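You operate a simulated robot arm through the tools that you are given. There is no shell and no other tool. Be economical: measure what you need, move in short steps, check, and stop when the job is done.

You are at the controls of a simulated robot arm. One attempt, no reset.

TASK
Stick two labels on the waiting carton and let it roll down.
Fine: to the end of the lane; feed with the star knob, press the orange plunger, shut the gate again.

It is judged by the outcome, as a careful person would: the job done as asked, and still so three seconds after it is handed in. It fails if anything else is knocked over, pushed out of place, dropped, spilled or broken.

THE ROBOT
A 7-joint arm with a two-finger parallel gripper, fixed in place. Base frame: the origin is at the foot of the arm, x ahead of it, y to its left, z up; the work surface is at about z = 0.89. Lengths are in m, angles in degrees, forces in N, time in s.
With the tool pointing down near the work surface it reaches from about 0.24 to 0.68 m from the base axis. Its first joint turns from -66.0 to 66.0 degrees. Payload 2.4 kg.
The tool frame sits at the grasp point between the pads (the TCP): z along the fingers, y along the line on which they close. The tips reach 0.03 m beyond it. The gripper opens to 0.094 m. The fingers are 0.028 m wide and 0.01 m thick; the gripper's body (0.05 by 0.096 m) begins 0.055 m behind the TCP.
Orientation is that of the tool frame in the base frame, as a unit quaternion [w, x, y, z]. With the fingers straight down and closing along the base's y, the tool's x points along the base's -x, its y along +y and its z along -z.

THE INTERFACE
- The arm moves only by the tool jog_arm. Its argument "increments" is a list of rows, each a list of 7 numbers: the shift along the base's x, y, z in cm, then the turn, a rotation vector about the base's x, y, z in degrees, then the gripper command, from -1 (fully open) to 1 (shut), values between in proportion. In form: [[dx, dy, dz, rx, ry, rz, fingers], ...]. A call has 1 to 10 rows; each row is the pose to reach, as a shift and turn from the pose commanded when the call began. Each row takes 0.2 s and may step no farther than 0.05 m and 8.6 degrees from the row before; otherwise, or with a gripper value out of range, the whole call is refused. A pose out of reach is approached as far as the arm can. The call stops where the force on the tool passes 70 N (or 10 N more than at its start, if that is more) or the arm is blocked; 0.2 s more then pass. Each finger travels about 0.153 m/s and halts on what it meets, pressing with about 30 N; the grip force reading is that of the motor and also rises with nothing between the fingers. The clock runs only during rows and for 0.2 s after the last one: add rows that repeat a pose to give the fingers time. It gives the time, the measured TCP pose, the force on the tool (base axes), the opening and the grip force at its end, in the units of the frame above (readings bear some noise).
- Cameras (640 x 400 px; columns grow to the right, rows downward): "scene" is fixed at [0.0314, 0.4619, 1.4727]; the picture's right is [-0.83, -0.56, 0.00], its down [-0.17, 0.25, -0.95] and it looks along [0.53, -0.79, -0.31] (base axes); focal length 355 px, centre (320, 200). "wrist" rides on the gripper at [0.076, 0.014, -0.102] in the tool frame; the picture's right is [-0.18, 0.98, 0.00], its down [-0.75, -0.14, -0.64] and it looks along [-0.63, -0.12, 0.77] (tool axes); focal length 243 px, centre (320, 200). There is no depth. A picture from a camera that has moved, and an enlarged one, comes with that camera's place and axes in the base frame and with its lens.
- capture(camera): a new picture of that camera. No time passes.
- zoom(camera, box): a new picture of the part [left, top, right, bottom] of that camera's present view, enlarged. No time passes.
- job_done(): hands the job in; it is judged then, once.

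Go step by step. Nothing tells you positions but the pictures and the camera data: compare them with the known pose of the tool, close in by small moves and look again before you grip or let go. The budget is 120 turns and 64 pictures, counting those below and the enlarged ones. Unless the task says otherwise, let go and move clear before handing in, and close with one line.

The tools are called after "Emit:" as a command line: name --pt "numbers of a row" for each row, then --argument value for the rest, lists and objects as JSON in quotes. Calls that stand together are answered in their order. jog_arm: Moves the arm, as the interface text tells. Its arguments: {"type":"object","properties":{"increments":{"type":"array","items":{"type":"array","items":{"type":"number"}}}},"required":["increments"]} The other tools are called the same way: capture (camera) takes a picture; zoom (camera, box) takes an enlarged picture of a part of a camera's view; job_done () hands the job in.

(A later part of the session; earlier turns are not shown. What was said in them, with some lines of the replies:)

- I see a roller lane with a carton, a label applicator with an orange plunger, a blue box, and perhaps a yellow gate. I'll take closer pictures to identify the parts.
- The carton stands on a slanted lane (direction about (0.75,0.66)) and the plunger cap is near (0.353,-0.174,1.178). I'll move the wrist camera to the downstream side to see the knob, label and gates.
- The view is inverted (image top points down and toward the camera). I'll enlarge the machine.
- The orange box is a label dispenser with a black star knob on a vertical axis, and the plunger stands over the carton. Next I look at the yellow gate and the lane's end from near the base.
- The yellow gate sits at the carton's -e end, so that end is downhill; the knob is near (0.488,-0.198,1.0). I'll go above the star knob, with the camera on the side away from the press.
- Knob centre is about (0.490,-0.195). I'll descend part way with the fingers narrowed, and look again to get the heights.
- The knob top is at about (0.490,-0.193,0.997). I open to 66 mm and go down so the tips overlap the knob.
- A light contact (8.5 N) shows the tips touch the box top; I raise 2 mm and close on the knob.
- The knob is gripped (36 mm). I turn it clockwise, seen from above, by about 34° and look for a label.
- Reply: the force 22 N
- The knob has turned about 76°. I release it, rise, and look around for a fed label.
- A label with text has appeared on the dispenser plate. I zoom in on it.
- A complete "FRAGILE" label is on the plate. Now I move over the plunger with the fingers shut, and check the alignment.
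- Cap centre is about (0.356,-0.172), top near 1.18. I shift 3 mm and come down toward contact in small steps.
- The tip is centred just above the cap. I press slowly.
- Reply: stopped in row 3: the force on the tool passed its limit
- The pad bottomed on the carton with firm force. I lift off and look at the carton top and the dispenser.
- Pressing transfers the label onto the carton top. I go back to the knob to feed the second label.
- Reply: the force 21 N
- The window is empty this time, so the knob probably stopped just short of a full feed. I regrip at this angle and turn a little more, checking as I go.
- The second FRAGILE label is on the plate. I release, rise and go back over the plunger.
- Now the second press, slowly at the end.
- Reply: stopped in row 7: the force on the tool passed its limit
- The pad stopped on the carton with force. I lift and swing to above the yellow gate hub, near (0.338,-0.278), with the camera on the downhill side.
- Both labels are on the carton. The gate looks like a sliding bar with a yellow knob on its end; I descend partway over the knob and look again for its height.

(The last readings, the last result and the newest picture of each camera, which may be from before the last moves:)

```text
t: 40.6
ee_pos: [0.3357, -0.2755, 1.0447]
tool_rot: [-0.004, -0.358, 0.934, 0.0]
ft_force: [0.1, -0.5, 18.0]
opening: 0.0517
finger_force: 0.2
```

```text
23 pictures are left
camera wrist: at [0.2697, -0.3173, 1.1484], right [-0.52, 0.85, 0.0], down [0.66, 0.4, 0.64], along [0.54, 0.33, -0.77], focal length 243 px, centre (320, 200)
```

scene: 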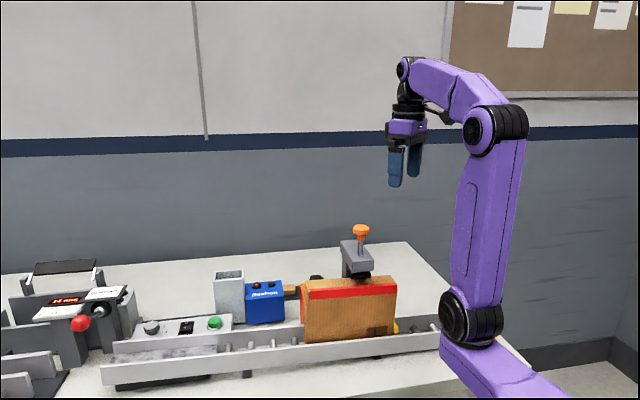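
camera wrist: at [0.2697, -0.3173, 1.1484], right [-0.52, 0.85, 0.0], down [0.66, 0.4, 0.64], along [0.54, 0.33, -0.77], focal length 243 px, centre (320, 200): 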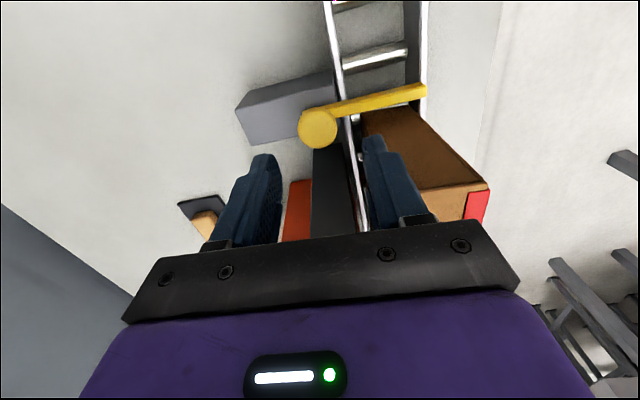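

There is an unexpected 18 N upward force; I back up and check what was touched.

Emit:
jog_arm --pt "0 0 1 0 0 0 -0.1" --pt "0 0 2 0 0 0 -0.1"

Emit:
zoom --camera "scene" --box '[290, 190, 450, 345]'

```text
t: 41.2
ee_pos: [0.3357, -0.277, 1.0644]
tool_rot: [-0.005, -0.358, 0.934, 0.003]
ft_force: [0.0, -0.1, -0.3]
opening: 0.0519
finger_force: 0.1
```

```text
2.58 times, centred on (370, 268) of scene
camera zoom: at [0.0314, 0.4619, 1.4727], right [-0.83, -0.56, 0.0], down [-0.17, 0.25, -0.95], along [0.53, -0.79, -0.31], focal length 917 px, centre (191, 26)
```

zoom: 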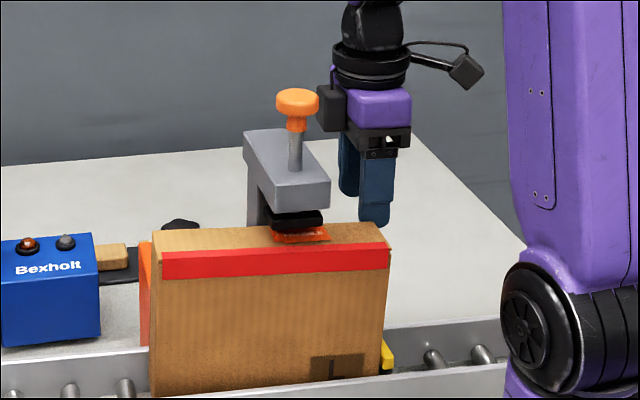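

Emit:
zoom --camera "scene" --box '[335, 200, 415, 290]'

```text
4.44 times, centred on (375, 245) of scene
camera zoom: at [0.0314, 0.4619, 1.4727], right [-0.83, -0.56, 0.0], down [-0.17, 0.25, -0.95], along [0.53, -0.79, -0.31], focal length 1579 px, centre (76, 0)
```

zoom: 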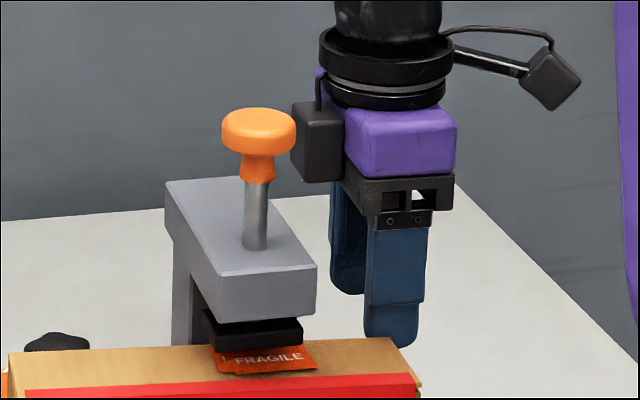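

The back module of the hand had touched the top of the press arm; nothing moved. I'll lean the hand 25° away from the press (toward -e) while keeping the fingers closing along the gate's sliding direction.

Emit:
jog_arm --pt "0 0 2 0 0 0 -0.1" --pt "0 0 3 5.5 -6.2 0 0.1" --pt "0 0 3 11 -12.4 0 0.1" --pt "0 0 3 16.6 -18.7 0 0.1" --pt "0 0 0 16.6 -18.7 0 0.1" --pt "0 0 -2 16.6 -18.7 0 0.1" --pt "0 0 -3 16.6 -18.7 0 0.1"

Emit:
capture --camera "wrist"

Emit:
zoom --camera "scene" --box '[320, 190, 480, 320]'

```text
t: 42.8
ee_pos: [0.3364, -0.2772, 1.0331]
tool_rot: [0.198, -0.35, 0.912, 0.079]
ft_force: [-0.4, 0.3, -0.8]
opening: 0.0423
finger_force: 0.0
```

```text
20 pictures are left
camera wrist: at [0.2428, -0.3416, 1.0967], right [-0.54, 0.84, 0.08], down [0.41, 0.17, 0.9], along [0.74, 0.51, -0.43], focal length 243 px, centre (320, 200)
```

wrist: 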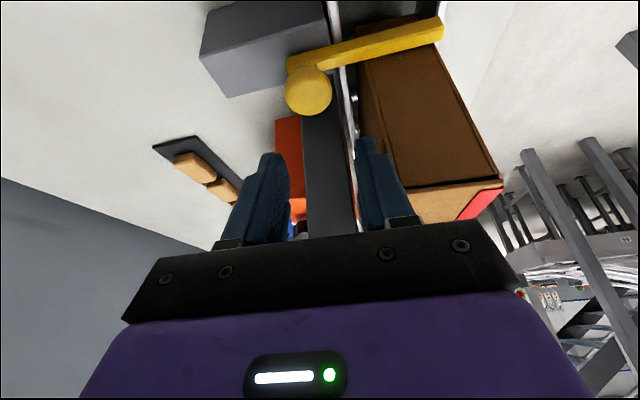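

```text
3.08 times, centred on (400, 255) of scene
camera zoom: at [0.0314, 0.4619, 1.4727], right [-0.83, -0.56, 0.0], down [-0.17, 0.25, -0.95], along [0.53, -0.79, -0.31], focal length 1093 px, centre (74, 31)
```

zoom: 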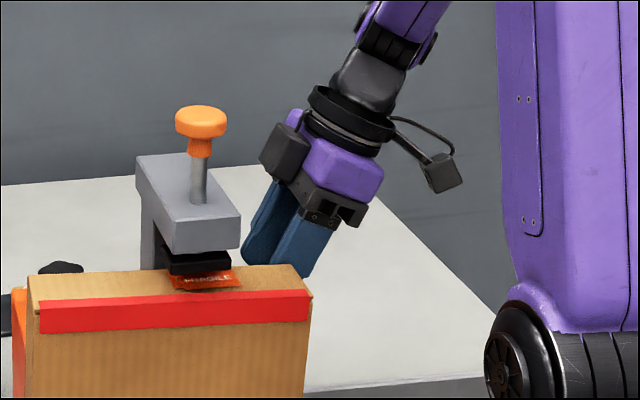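

The hand now clears the press. The knob top is about (0.337,-0.277,0.961); I lower onto it, allowing for the tilt, and look.

Emit:
jog_arm --pt "-0.7 -0.65 0 0 0 0 0.1" --pt "-0.7 -0.65 -1.5 0 0 0 0.1" --pt "-0.7 -0.65 -3 0 0 0 0.1" --pt "-0.7 -0.65 -4.2 0 0 0 0.1"

Emit:
capture --camera "wrist"

```text
t: 43.8
ee_pos: [0.3277, -0.2838, 0.9908]
tool_rot: [0.198, -0.35, 0.912, 0.078]
ft_force: [0.3, -0.1, -0.1]
opening: 0.0426
finger_force: 0.1
```

```text
18 pictures are left
camera wrist: at [0.2353, -0.3485, 1.0542], right [-0.54, 0.84, 0.08], down [0.41, 0.17, 0.9], along [0.74, 0.51, -0.44], focal length 243 px, centre (320, 200)
```

wrist: 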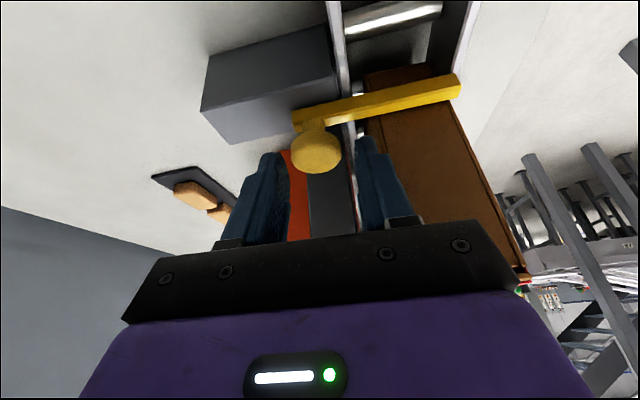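

Well centred between the fingers. I go down the last centimetre and close.

Emit:
jog_arm --pt "0 0 -0.6 0 0 0 0.1" --pt "0 0 -1.2 0 0 0 0.1" --pt "0 0 -1.2 0 0 0 0.4" --pt "0 0 -1.2 0 0 0 0.6" --pt "0 0 -1.2 0 0 0 0.6"

Emit:
capture --camera "wrist"

```text
t: 45.0
ee_pos: [0.3311, -0.2868, 0.9805]
tool_rot: [0.198, -0.35, 0.912, 0.076]
ft_force: [15.2, -9.5, 0.1]
opening: 0.0313
finger_force: 44.8
```

```text
17 pictures are left
camera wrist: at [0.2365, -0.3495, 1.0431], right [-0.53, 0.84, 0.08], down [0.41, 0.18, 0.9], along [0.74, 0.51, -0.44], focal length 243 px, centre (320, 200)
```

wrist: 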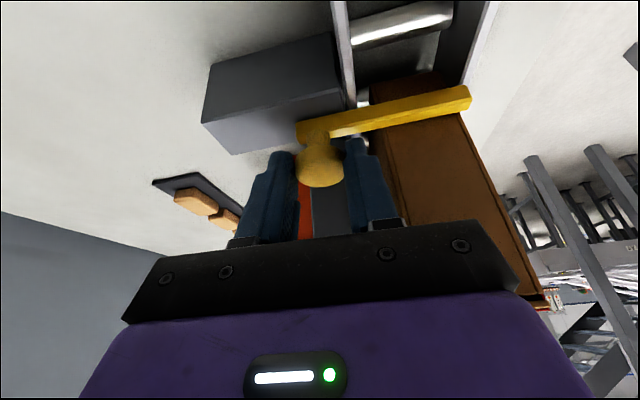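

Gripped. I pull gently along +n (0.665,-0.747) and watch the force.

Emit:
jog_arm --pt "0.5 -0.55 0 0 0 0 0.6" --pt "1 -1.1 0 0 0 0 0.6" --pt "1.33 -1.5 0 0 0 0 0.6"

Emit:
capture --camera "wrist"

```text
t: 45.8
ee_pos: [0.3426, -0.298, 0.9794]
tool_rot: [0.198, -0.351, 0.911, 0.08]
ft_force: [2.1, 3.0, 9.8]
opening: 0.0311
finger_force: 45.1
```

```text
16 pictures are left
camera wrist: at [0.2494, -0.3628, 1.0427], right [-0.54, 0.84, 0.08], down [0.41, 0.17, 0.9], along [0.74, 0.52, -0.43], focal length 243 px, centre (320, 200)
```

wrist: 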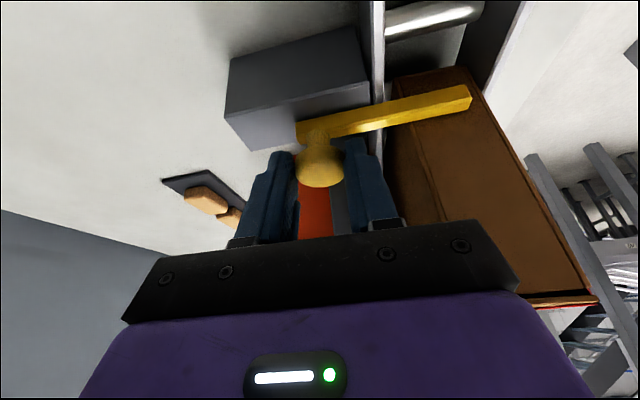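

The gate slides out as expected. I keep pulling until it is fully open.

Emit:
jog_arm --pt "0.8 -0.9 0 0 0 0 0.6" --pt "1.6 -1.8 0 0 0 0 0.6" --pt "2.4 -2.7 0 0 0 0 0.6" --pt "3.2 -3.6 0 0 0 0 0.6" --pt "3.9 -4.4 0 0 0 0 0.6"

Emit:
capture --camera "scene"

Emit:
capture --camera "wrist"

```text
t: 47.0
ee_pos: [0.3798, -0.3354, 0.9801]
tool_rot: [0.197, -0.354, 0.91, 0.09]
ft_force: [-8.8, 38.3, 20.4]
opening: 0.0315
finger_force: 44.8
```

```text
15 pictures are left
```

scene: 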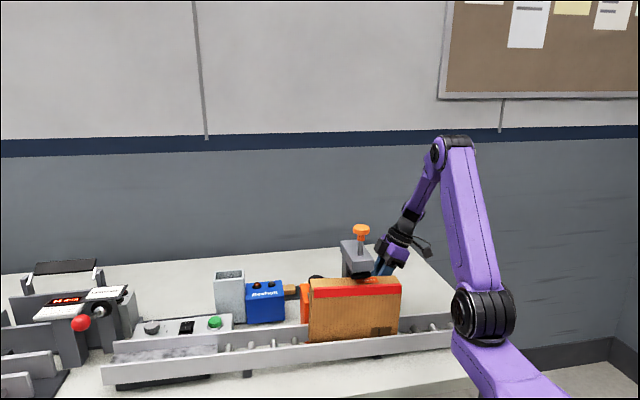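

```text
14 pictures are left
camera wrist: at [0.2877, -0.4028, 1.0418], right [-0.54, 0.83, 0.1], down [0.41, 0.16, 0.9], along [0.73, 0.53, -0.43], focal length 243 px, centre (320, 200)
```

wrist: 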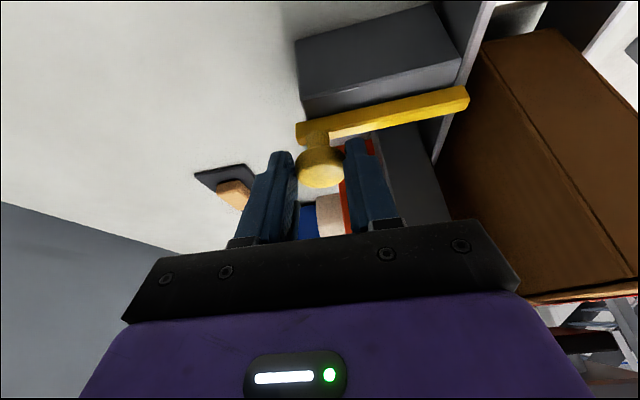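

The gate is open and the carton is starting to roll. I ease the pull a few mm and wait.

Emit:
jog_arm --pt "-0.1 0.3 0 0 0 0 0.6" --pt "-0.1 0.3 0 0 0 0 0.6" --pt "-0.1 0.3 0 0 0 0 0.6" --pt "-0.1 0.3 0 0 0 0 0.6" --pt "-0.1 0.3 0 0 0 0 0.6" --pt "-0.1 0.3 0 0 0 0 0.6" --pt "-0.1 0.3 0 0 0 0 0.6" --pt "-0.1 0.3 0 0 0 0 0.6"

Emit:
capture --camera "scene"

```text
t: 48.8
ee_pos: [0.3796, -0.3351, 0.9784]
tool_rot: [0.198, -0.353, 0.91, 0.085]
ft_force: [-4.2, 30.0, 3.7]
opening: 0.0311
finger_force: 44.8
```

```text
13 pictures are left
```

scene: 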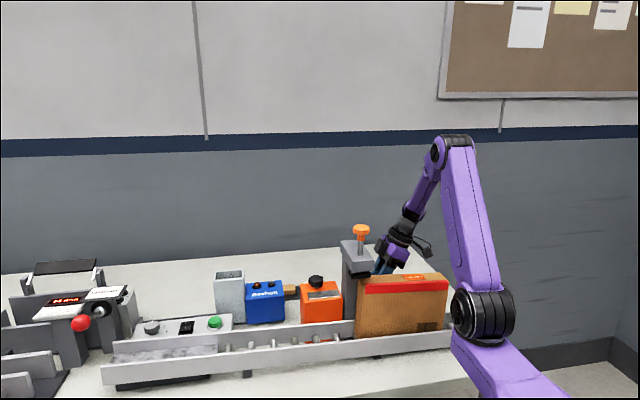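

The carton is rolling toward the end; I wait longer.

Emit:
jog_arm --pt "0 0 0 0 0 0 0.6" --pt "0 0 0 0 0 0 0.6" --pt "0 0 0 0 0 0 0.6" --pt "0 0 0 0 0 0 0.6" --pt "0 0 0 0 0 0 0.6" --pt "0 0 0 0 0 0 0.6" --pt "0 0 0 0 0 0 0.6" --pt "0 0 0 0 0 0 0.6" --pt "0 0 0 0 0 0 0.6" --pt "0 0 0 0 0 0 0.6"

Emit:
capture --camera "scene"

Emit:
capture --camera "wrist"

```text
t: 51.0
ee_pos: [0.3802, -0.335, 0.9807]
tool_rot: [0.197, -0.353, 0.911, 0.085]
ft_force: [-4.2, 29.6, 3.8]
opening: 0.0314
finger_force: 45.5
```

```text
12 pictures are left
```

scene: 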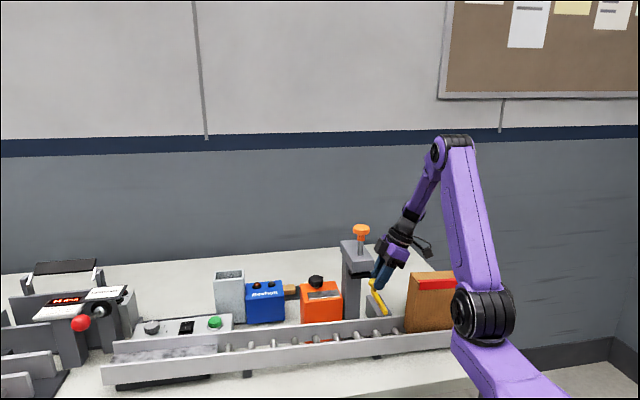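

```text
11 pictures are left
camera wrist: at [0.2868, -0.4018, 1.042], right [-0.54, 0.84, 0.09], down [0.41, 0.16, 0.9], along [0.74, 0.52, -0.43], focal length 243 px, centre (320, 200)
```

wrist: 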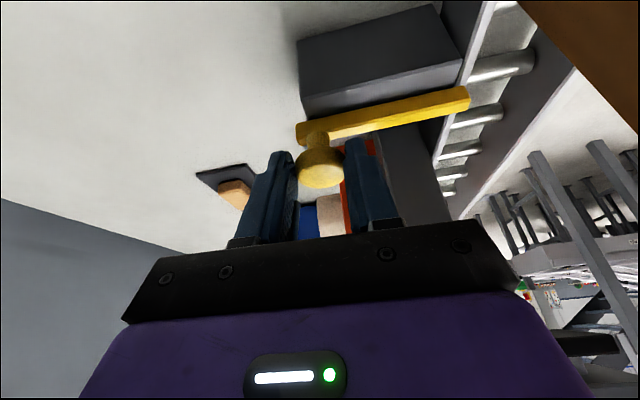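

Emit:
jog_arm --pt "0 0 0 0 0 0 0.6" --pt "0 0 0 0 0 0 0.6" --pt "0 0 0 0 0 0 0.6" --pt "0 0 0 0 0 0 0.6" --pt "0 0 0 0 0 0 0.6"

Emit:
zoom --camera "scene" --box '[290, 250, 490, 370]'

```text
t: 52.2
ee_pos: [0.3796, -0.3362, 0.9796]
tool_rot: [0.198, -0.353, 0.91, 0.085]
ft_force: [-4.3, 29.5, 2.5]
opening: 0.0311
finger_force: 44.6
```

```text
3.20 times, centred on (390, 310) of scene
camera zoom: at [0.0313, 0.4628, 1.4725], right [-0.83, -0.56, 0.0], down [-0.17, 0.25, -0.95], along [0.53, -0.79, -0.31], focal length 1137 px, centre (96, -152)
```

zoom: 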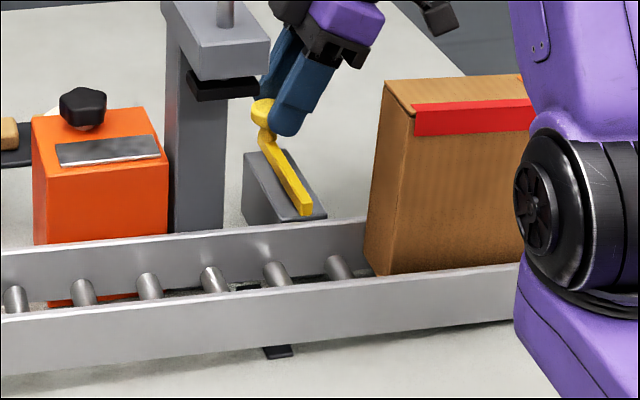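

The carton rests at the lower end, well past the gate. I push the gate shut along -n back to where I gripped it.

Emit:
jog_arm --pt "-0.8 0.9 0 0 0 0 0.6" --pt "-1.7 1.8 0 0 0 0 0.6" --pt "-2.6 2.8 0 0 0 0 0.6" --pt "-3.5 3.8 0 0 0 0 0.6" --pt "-4.3 4.7 0 0 0 0 0.6" --pt "-5.13 5.6 0 0 0 0 0.6" --pt "-5.13 5.6 0 0 0 0 0.6"

Emit:
capture --camera "wrist"

Emit:
zoom --camera "scene" --box '[290, 250, 490, 370]'

```text
t: 53.8
ee_pos: [0.3293, -0.2856, 0.9791]
tool_rot: [0.199, -0.35, 0.912, 0.076]
ft_force: [11.7, 1.7, 6.4]
opening: 0.0313
finger_force: 44.5
```

```text
9 pictures are left
camera wrist: at [0.2356, -0.3501, 1.0428], right [-0.53, 0.84, 0.08], down [0.41, 0.18, 0.9], along [0.74, 0.51, -0.44], focal length 243 px, centre (320, 200)
```

wrist: 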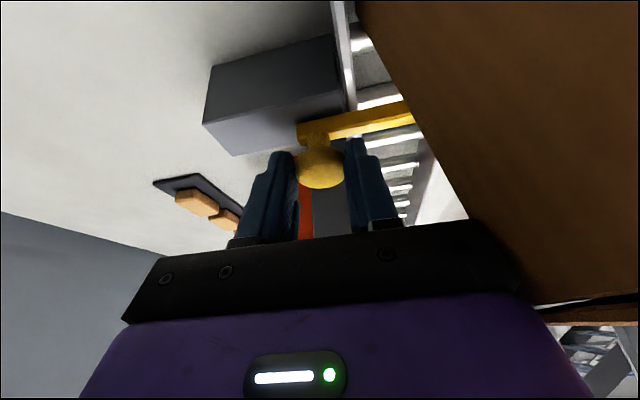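

```text
3.20 times, centred on (390, 310) of scene
camera zoom: at [0.0317, 0.462, 1.4727], right [-0.83, -0.56, 0.0], down [-0.17, 0.25, -0.95], along [0.53, -0.79, -0.31], focal length 1137 px, centre (96, -152)
```

zoom: 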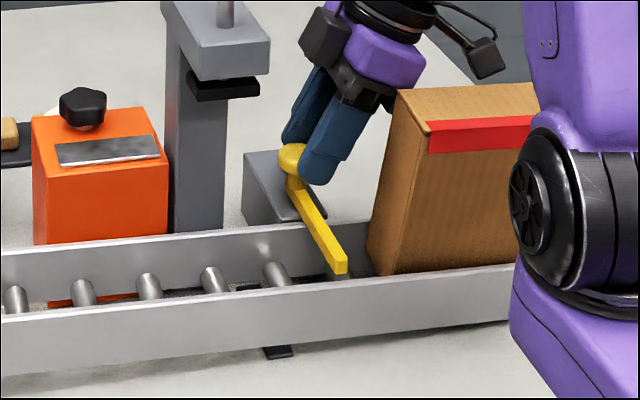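

The gate is shut, but the hand's camera side is leaning on the carton. I open the fingers and ease away along +n gently before rising.

Emit:
jog_arm --pt "0 0 0 0 0 0 0.3" --pt "0 0 0 0 0 0 -0.2" --pt "0.2 -0.22 0 0 0 0 -0.2" --pt "0.4 -0.45 0 0 0 0 -0.2" --pt "0.55 -0.62 0 0 0 0 -0.2" --pt "0.55 -0.62 0 0 0 0 -0.2"

Emit:
zoom --camera "scene" --box '[290, 250, 490, 370]'

```text
t: 55.2
ee_pos: [0.3351, -0.2896, 0.9799]
tool_rot: [0.199, -0.35, 0.912, 0.079]
ft_force: [-0.6, 0.7, -0.2]
opening: 0.0563
finger_force: 0.1
```

```text
3.20 times, centred on (390, 310) of scene
camera zoom: at [0.0314, 0.4619, 1.4727], right [-0.83, -0.56, 0.0], down [-0.17, 0.25, -0.95], along [0.53, -0.79, -0.31], focal length 1137 px, centre (96, -152)
```

zoom: 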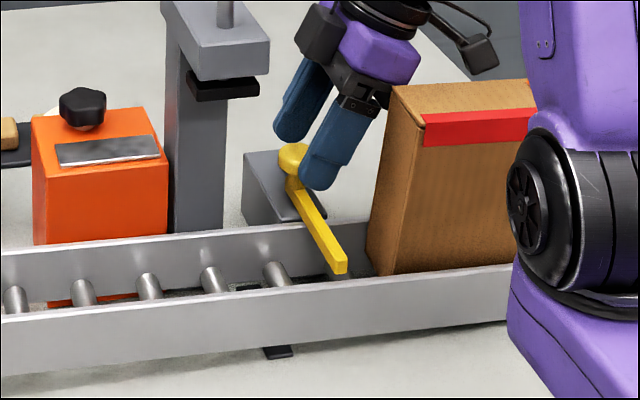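

The carton is settling back. I rise just clear of the knob and move further +n, then look.

Emit:
jog_arm --pt "0.2 -0.2 0.3 0 0 0 -0.2" --pt "0.2 -0.2 1.0 0 0 0 -0.2" --pt "0.2 -0.2 2.0 0 0 0 -0.2" --pt "1.0 -1.1 2.6 0 0 0 -0.2" --pt "2.2 -2.4 3 0 0 0 -0.2" --pt "3.4 -3.8 4 0 0 0 -0.2"

Emit:
zoom --camera "scene" --box '[290, 250, 490, 370]'

```text
t: 56.6
ee_pos: [0.3691, -0.3286, 1.0205]
tool_rot: [0.198, -0.35, 0.912, 0.078]
ft_force: [0.7, -1.0, 0.5]
opening: 0.0564
finger_force: 0.0
```

```text
3.20 times, centred on (390, 310) of scene
camera zoom: at [0.0314, 0.4619, 1.4727], right [-0.83, -0.56, 0.0], down [-0.17, 0.25, -0.95], along [0.53, -0.79, -0.31], focal length 1137 px, centre (96, -152)
```

zoom: 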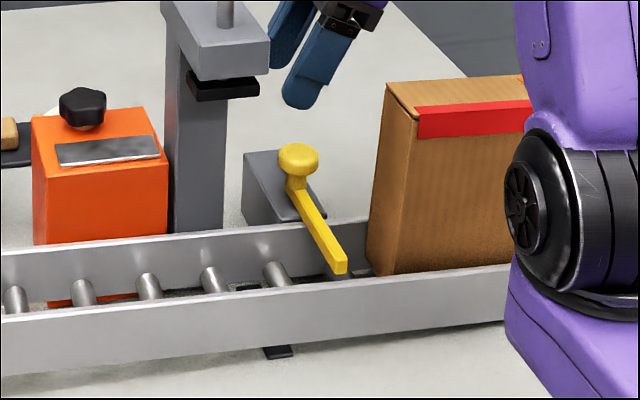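

The carton stands upright again and the gate is shut. I rise well clear, level the hand and inspect the lane's end.

Emit:
jog_arm --pt "0.5 -0.6 4 0 0 0 -0.2" --pt "0.5 -0.6 8 0 0 0 -0.2" --pt "0.5 -0.6 12 0 0 0 -0.2" --pt "0.5 -0.6 16 0 0 0 -0.2" --pt "0.5 -0.6 20 0 0 0 -0.2" --pt "0.5 -0.6 24 0 0 0 -0.2" --pt "0 0 28 -5.5 6.2 0 -0.2" --pt "-3 0 30 -11 12.4 0 -0.2" --pt "-6 0 30 -16.6 18.7 0 -0.2" --pt "-9 0 30 -16.6 18.7 0 -0.2"

Emit:
capture --camera "wrist"

```text
t: 58.8
ee_pos: [0.2793, -0.3277, 1.3193]
tool_rot: [-0.006, -0.358, 0.934, 0.002]
ft_force: [-0.6, 0.1, 0.1]
opening: 0.0564
finger_force: 0.0
```

```text
5 pictures are left
camera wrist: at [0.2126, -0.3676, 1.4239], right [-0.52, 0.85, 0.01], down [0.66, 0.4, 0.63], along [0.54, 0.34, -0.77], focal length 243 px, centre (320, 200)
```

wrist: 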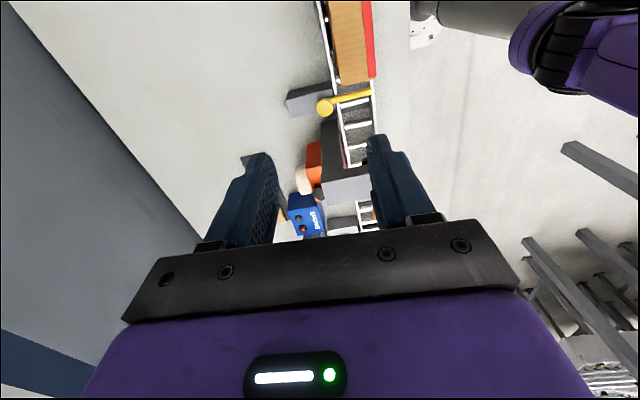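

Emit:
jog_arm --pt "0 0 0 -5.5 6.2 0 -0.2" --pt "0 0 0 -11 12.4 0 -0.2" --pt "0 0 0 -16.6 18.7 0 -0.2" --pt "0 0 0 -20 22.5 0 -0.2"

Emit:
capture --camera "wrist"

```text
t: 59.8
ee_pos: [0.2789, -0.3269, 1.3194]
tool_rot: [-0.247, -0.345, 0.901, -0.089]
ft_force: [0.5, -0.3, 0.5]
opening: 0.0562
finger_force: 0.0
```

```text
4 pictures are left
camera wrist: at [0.2591, -0.3267, 1.448], right [-0.54, 0.84, -0.08], down [0.82, 0.54, 0.17], along [0.19, 0.02, -0.98], focal length 243 px, centre (320, 200)
```

wrist: 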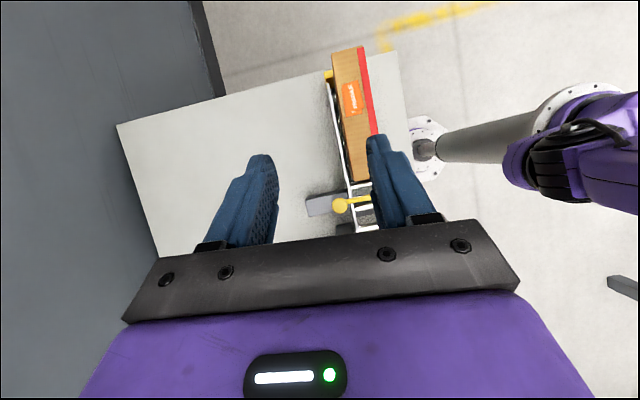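

Emit:
zoom --camera "wrist" --box '[290, 30, 410, 220]'

```text
2.11 times, centred on (350, 125) of wrist
camera zoom: at [0.2591, -0.3267, 1.448], right [-0.54, 0.84, -0.08], down [0.82, 0.54, 0.17], along [0.19, 0.02, -0.98], focal length 511 px, centre (257, 358)
```

zoom: 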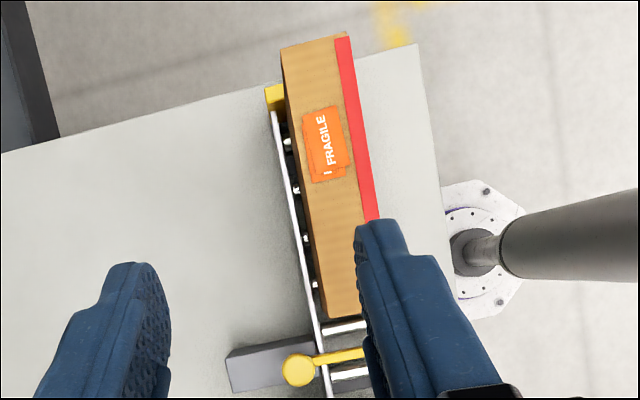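

The carton stands against the yellow stop at the lane's end with two FRAGILE labels on its top. The gate is shut and the hand is clear, so I hand in.

Emit:
job_done

```text
The job is handed in.
```

The carton now stands at the end of the lane with two FRAGILE labels on top, and the gate is shut again. The labels partly overlap. While I was shutting the gate, the hand briefly leaned on the carton, but it settled upright. Earlier the hand also touched the press arm or plunger with about 18 N, and nothing moved.
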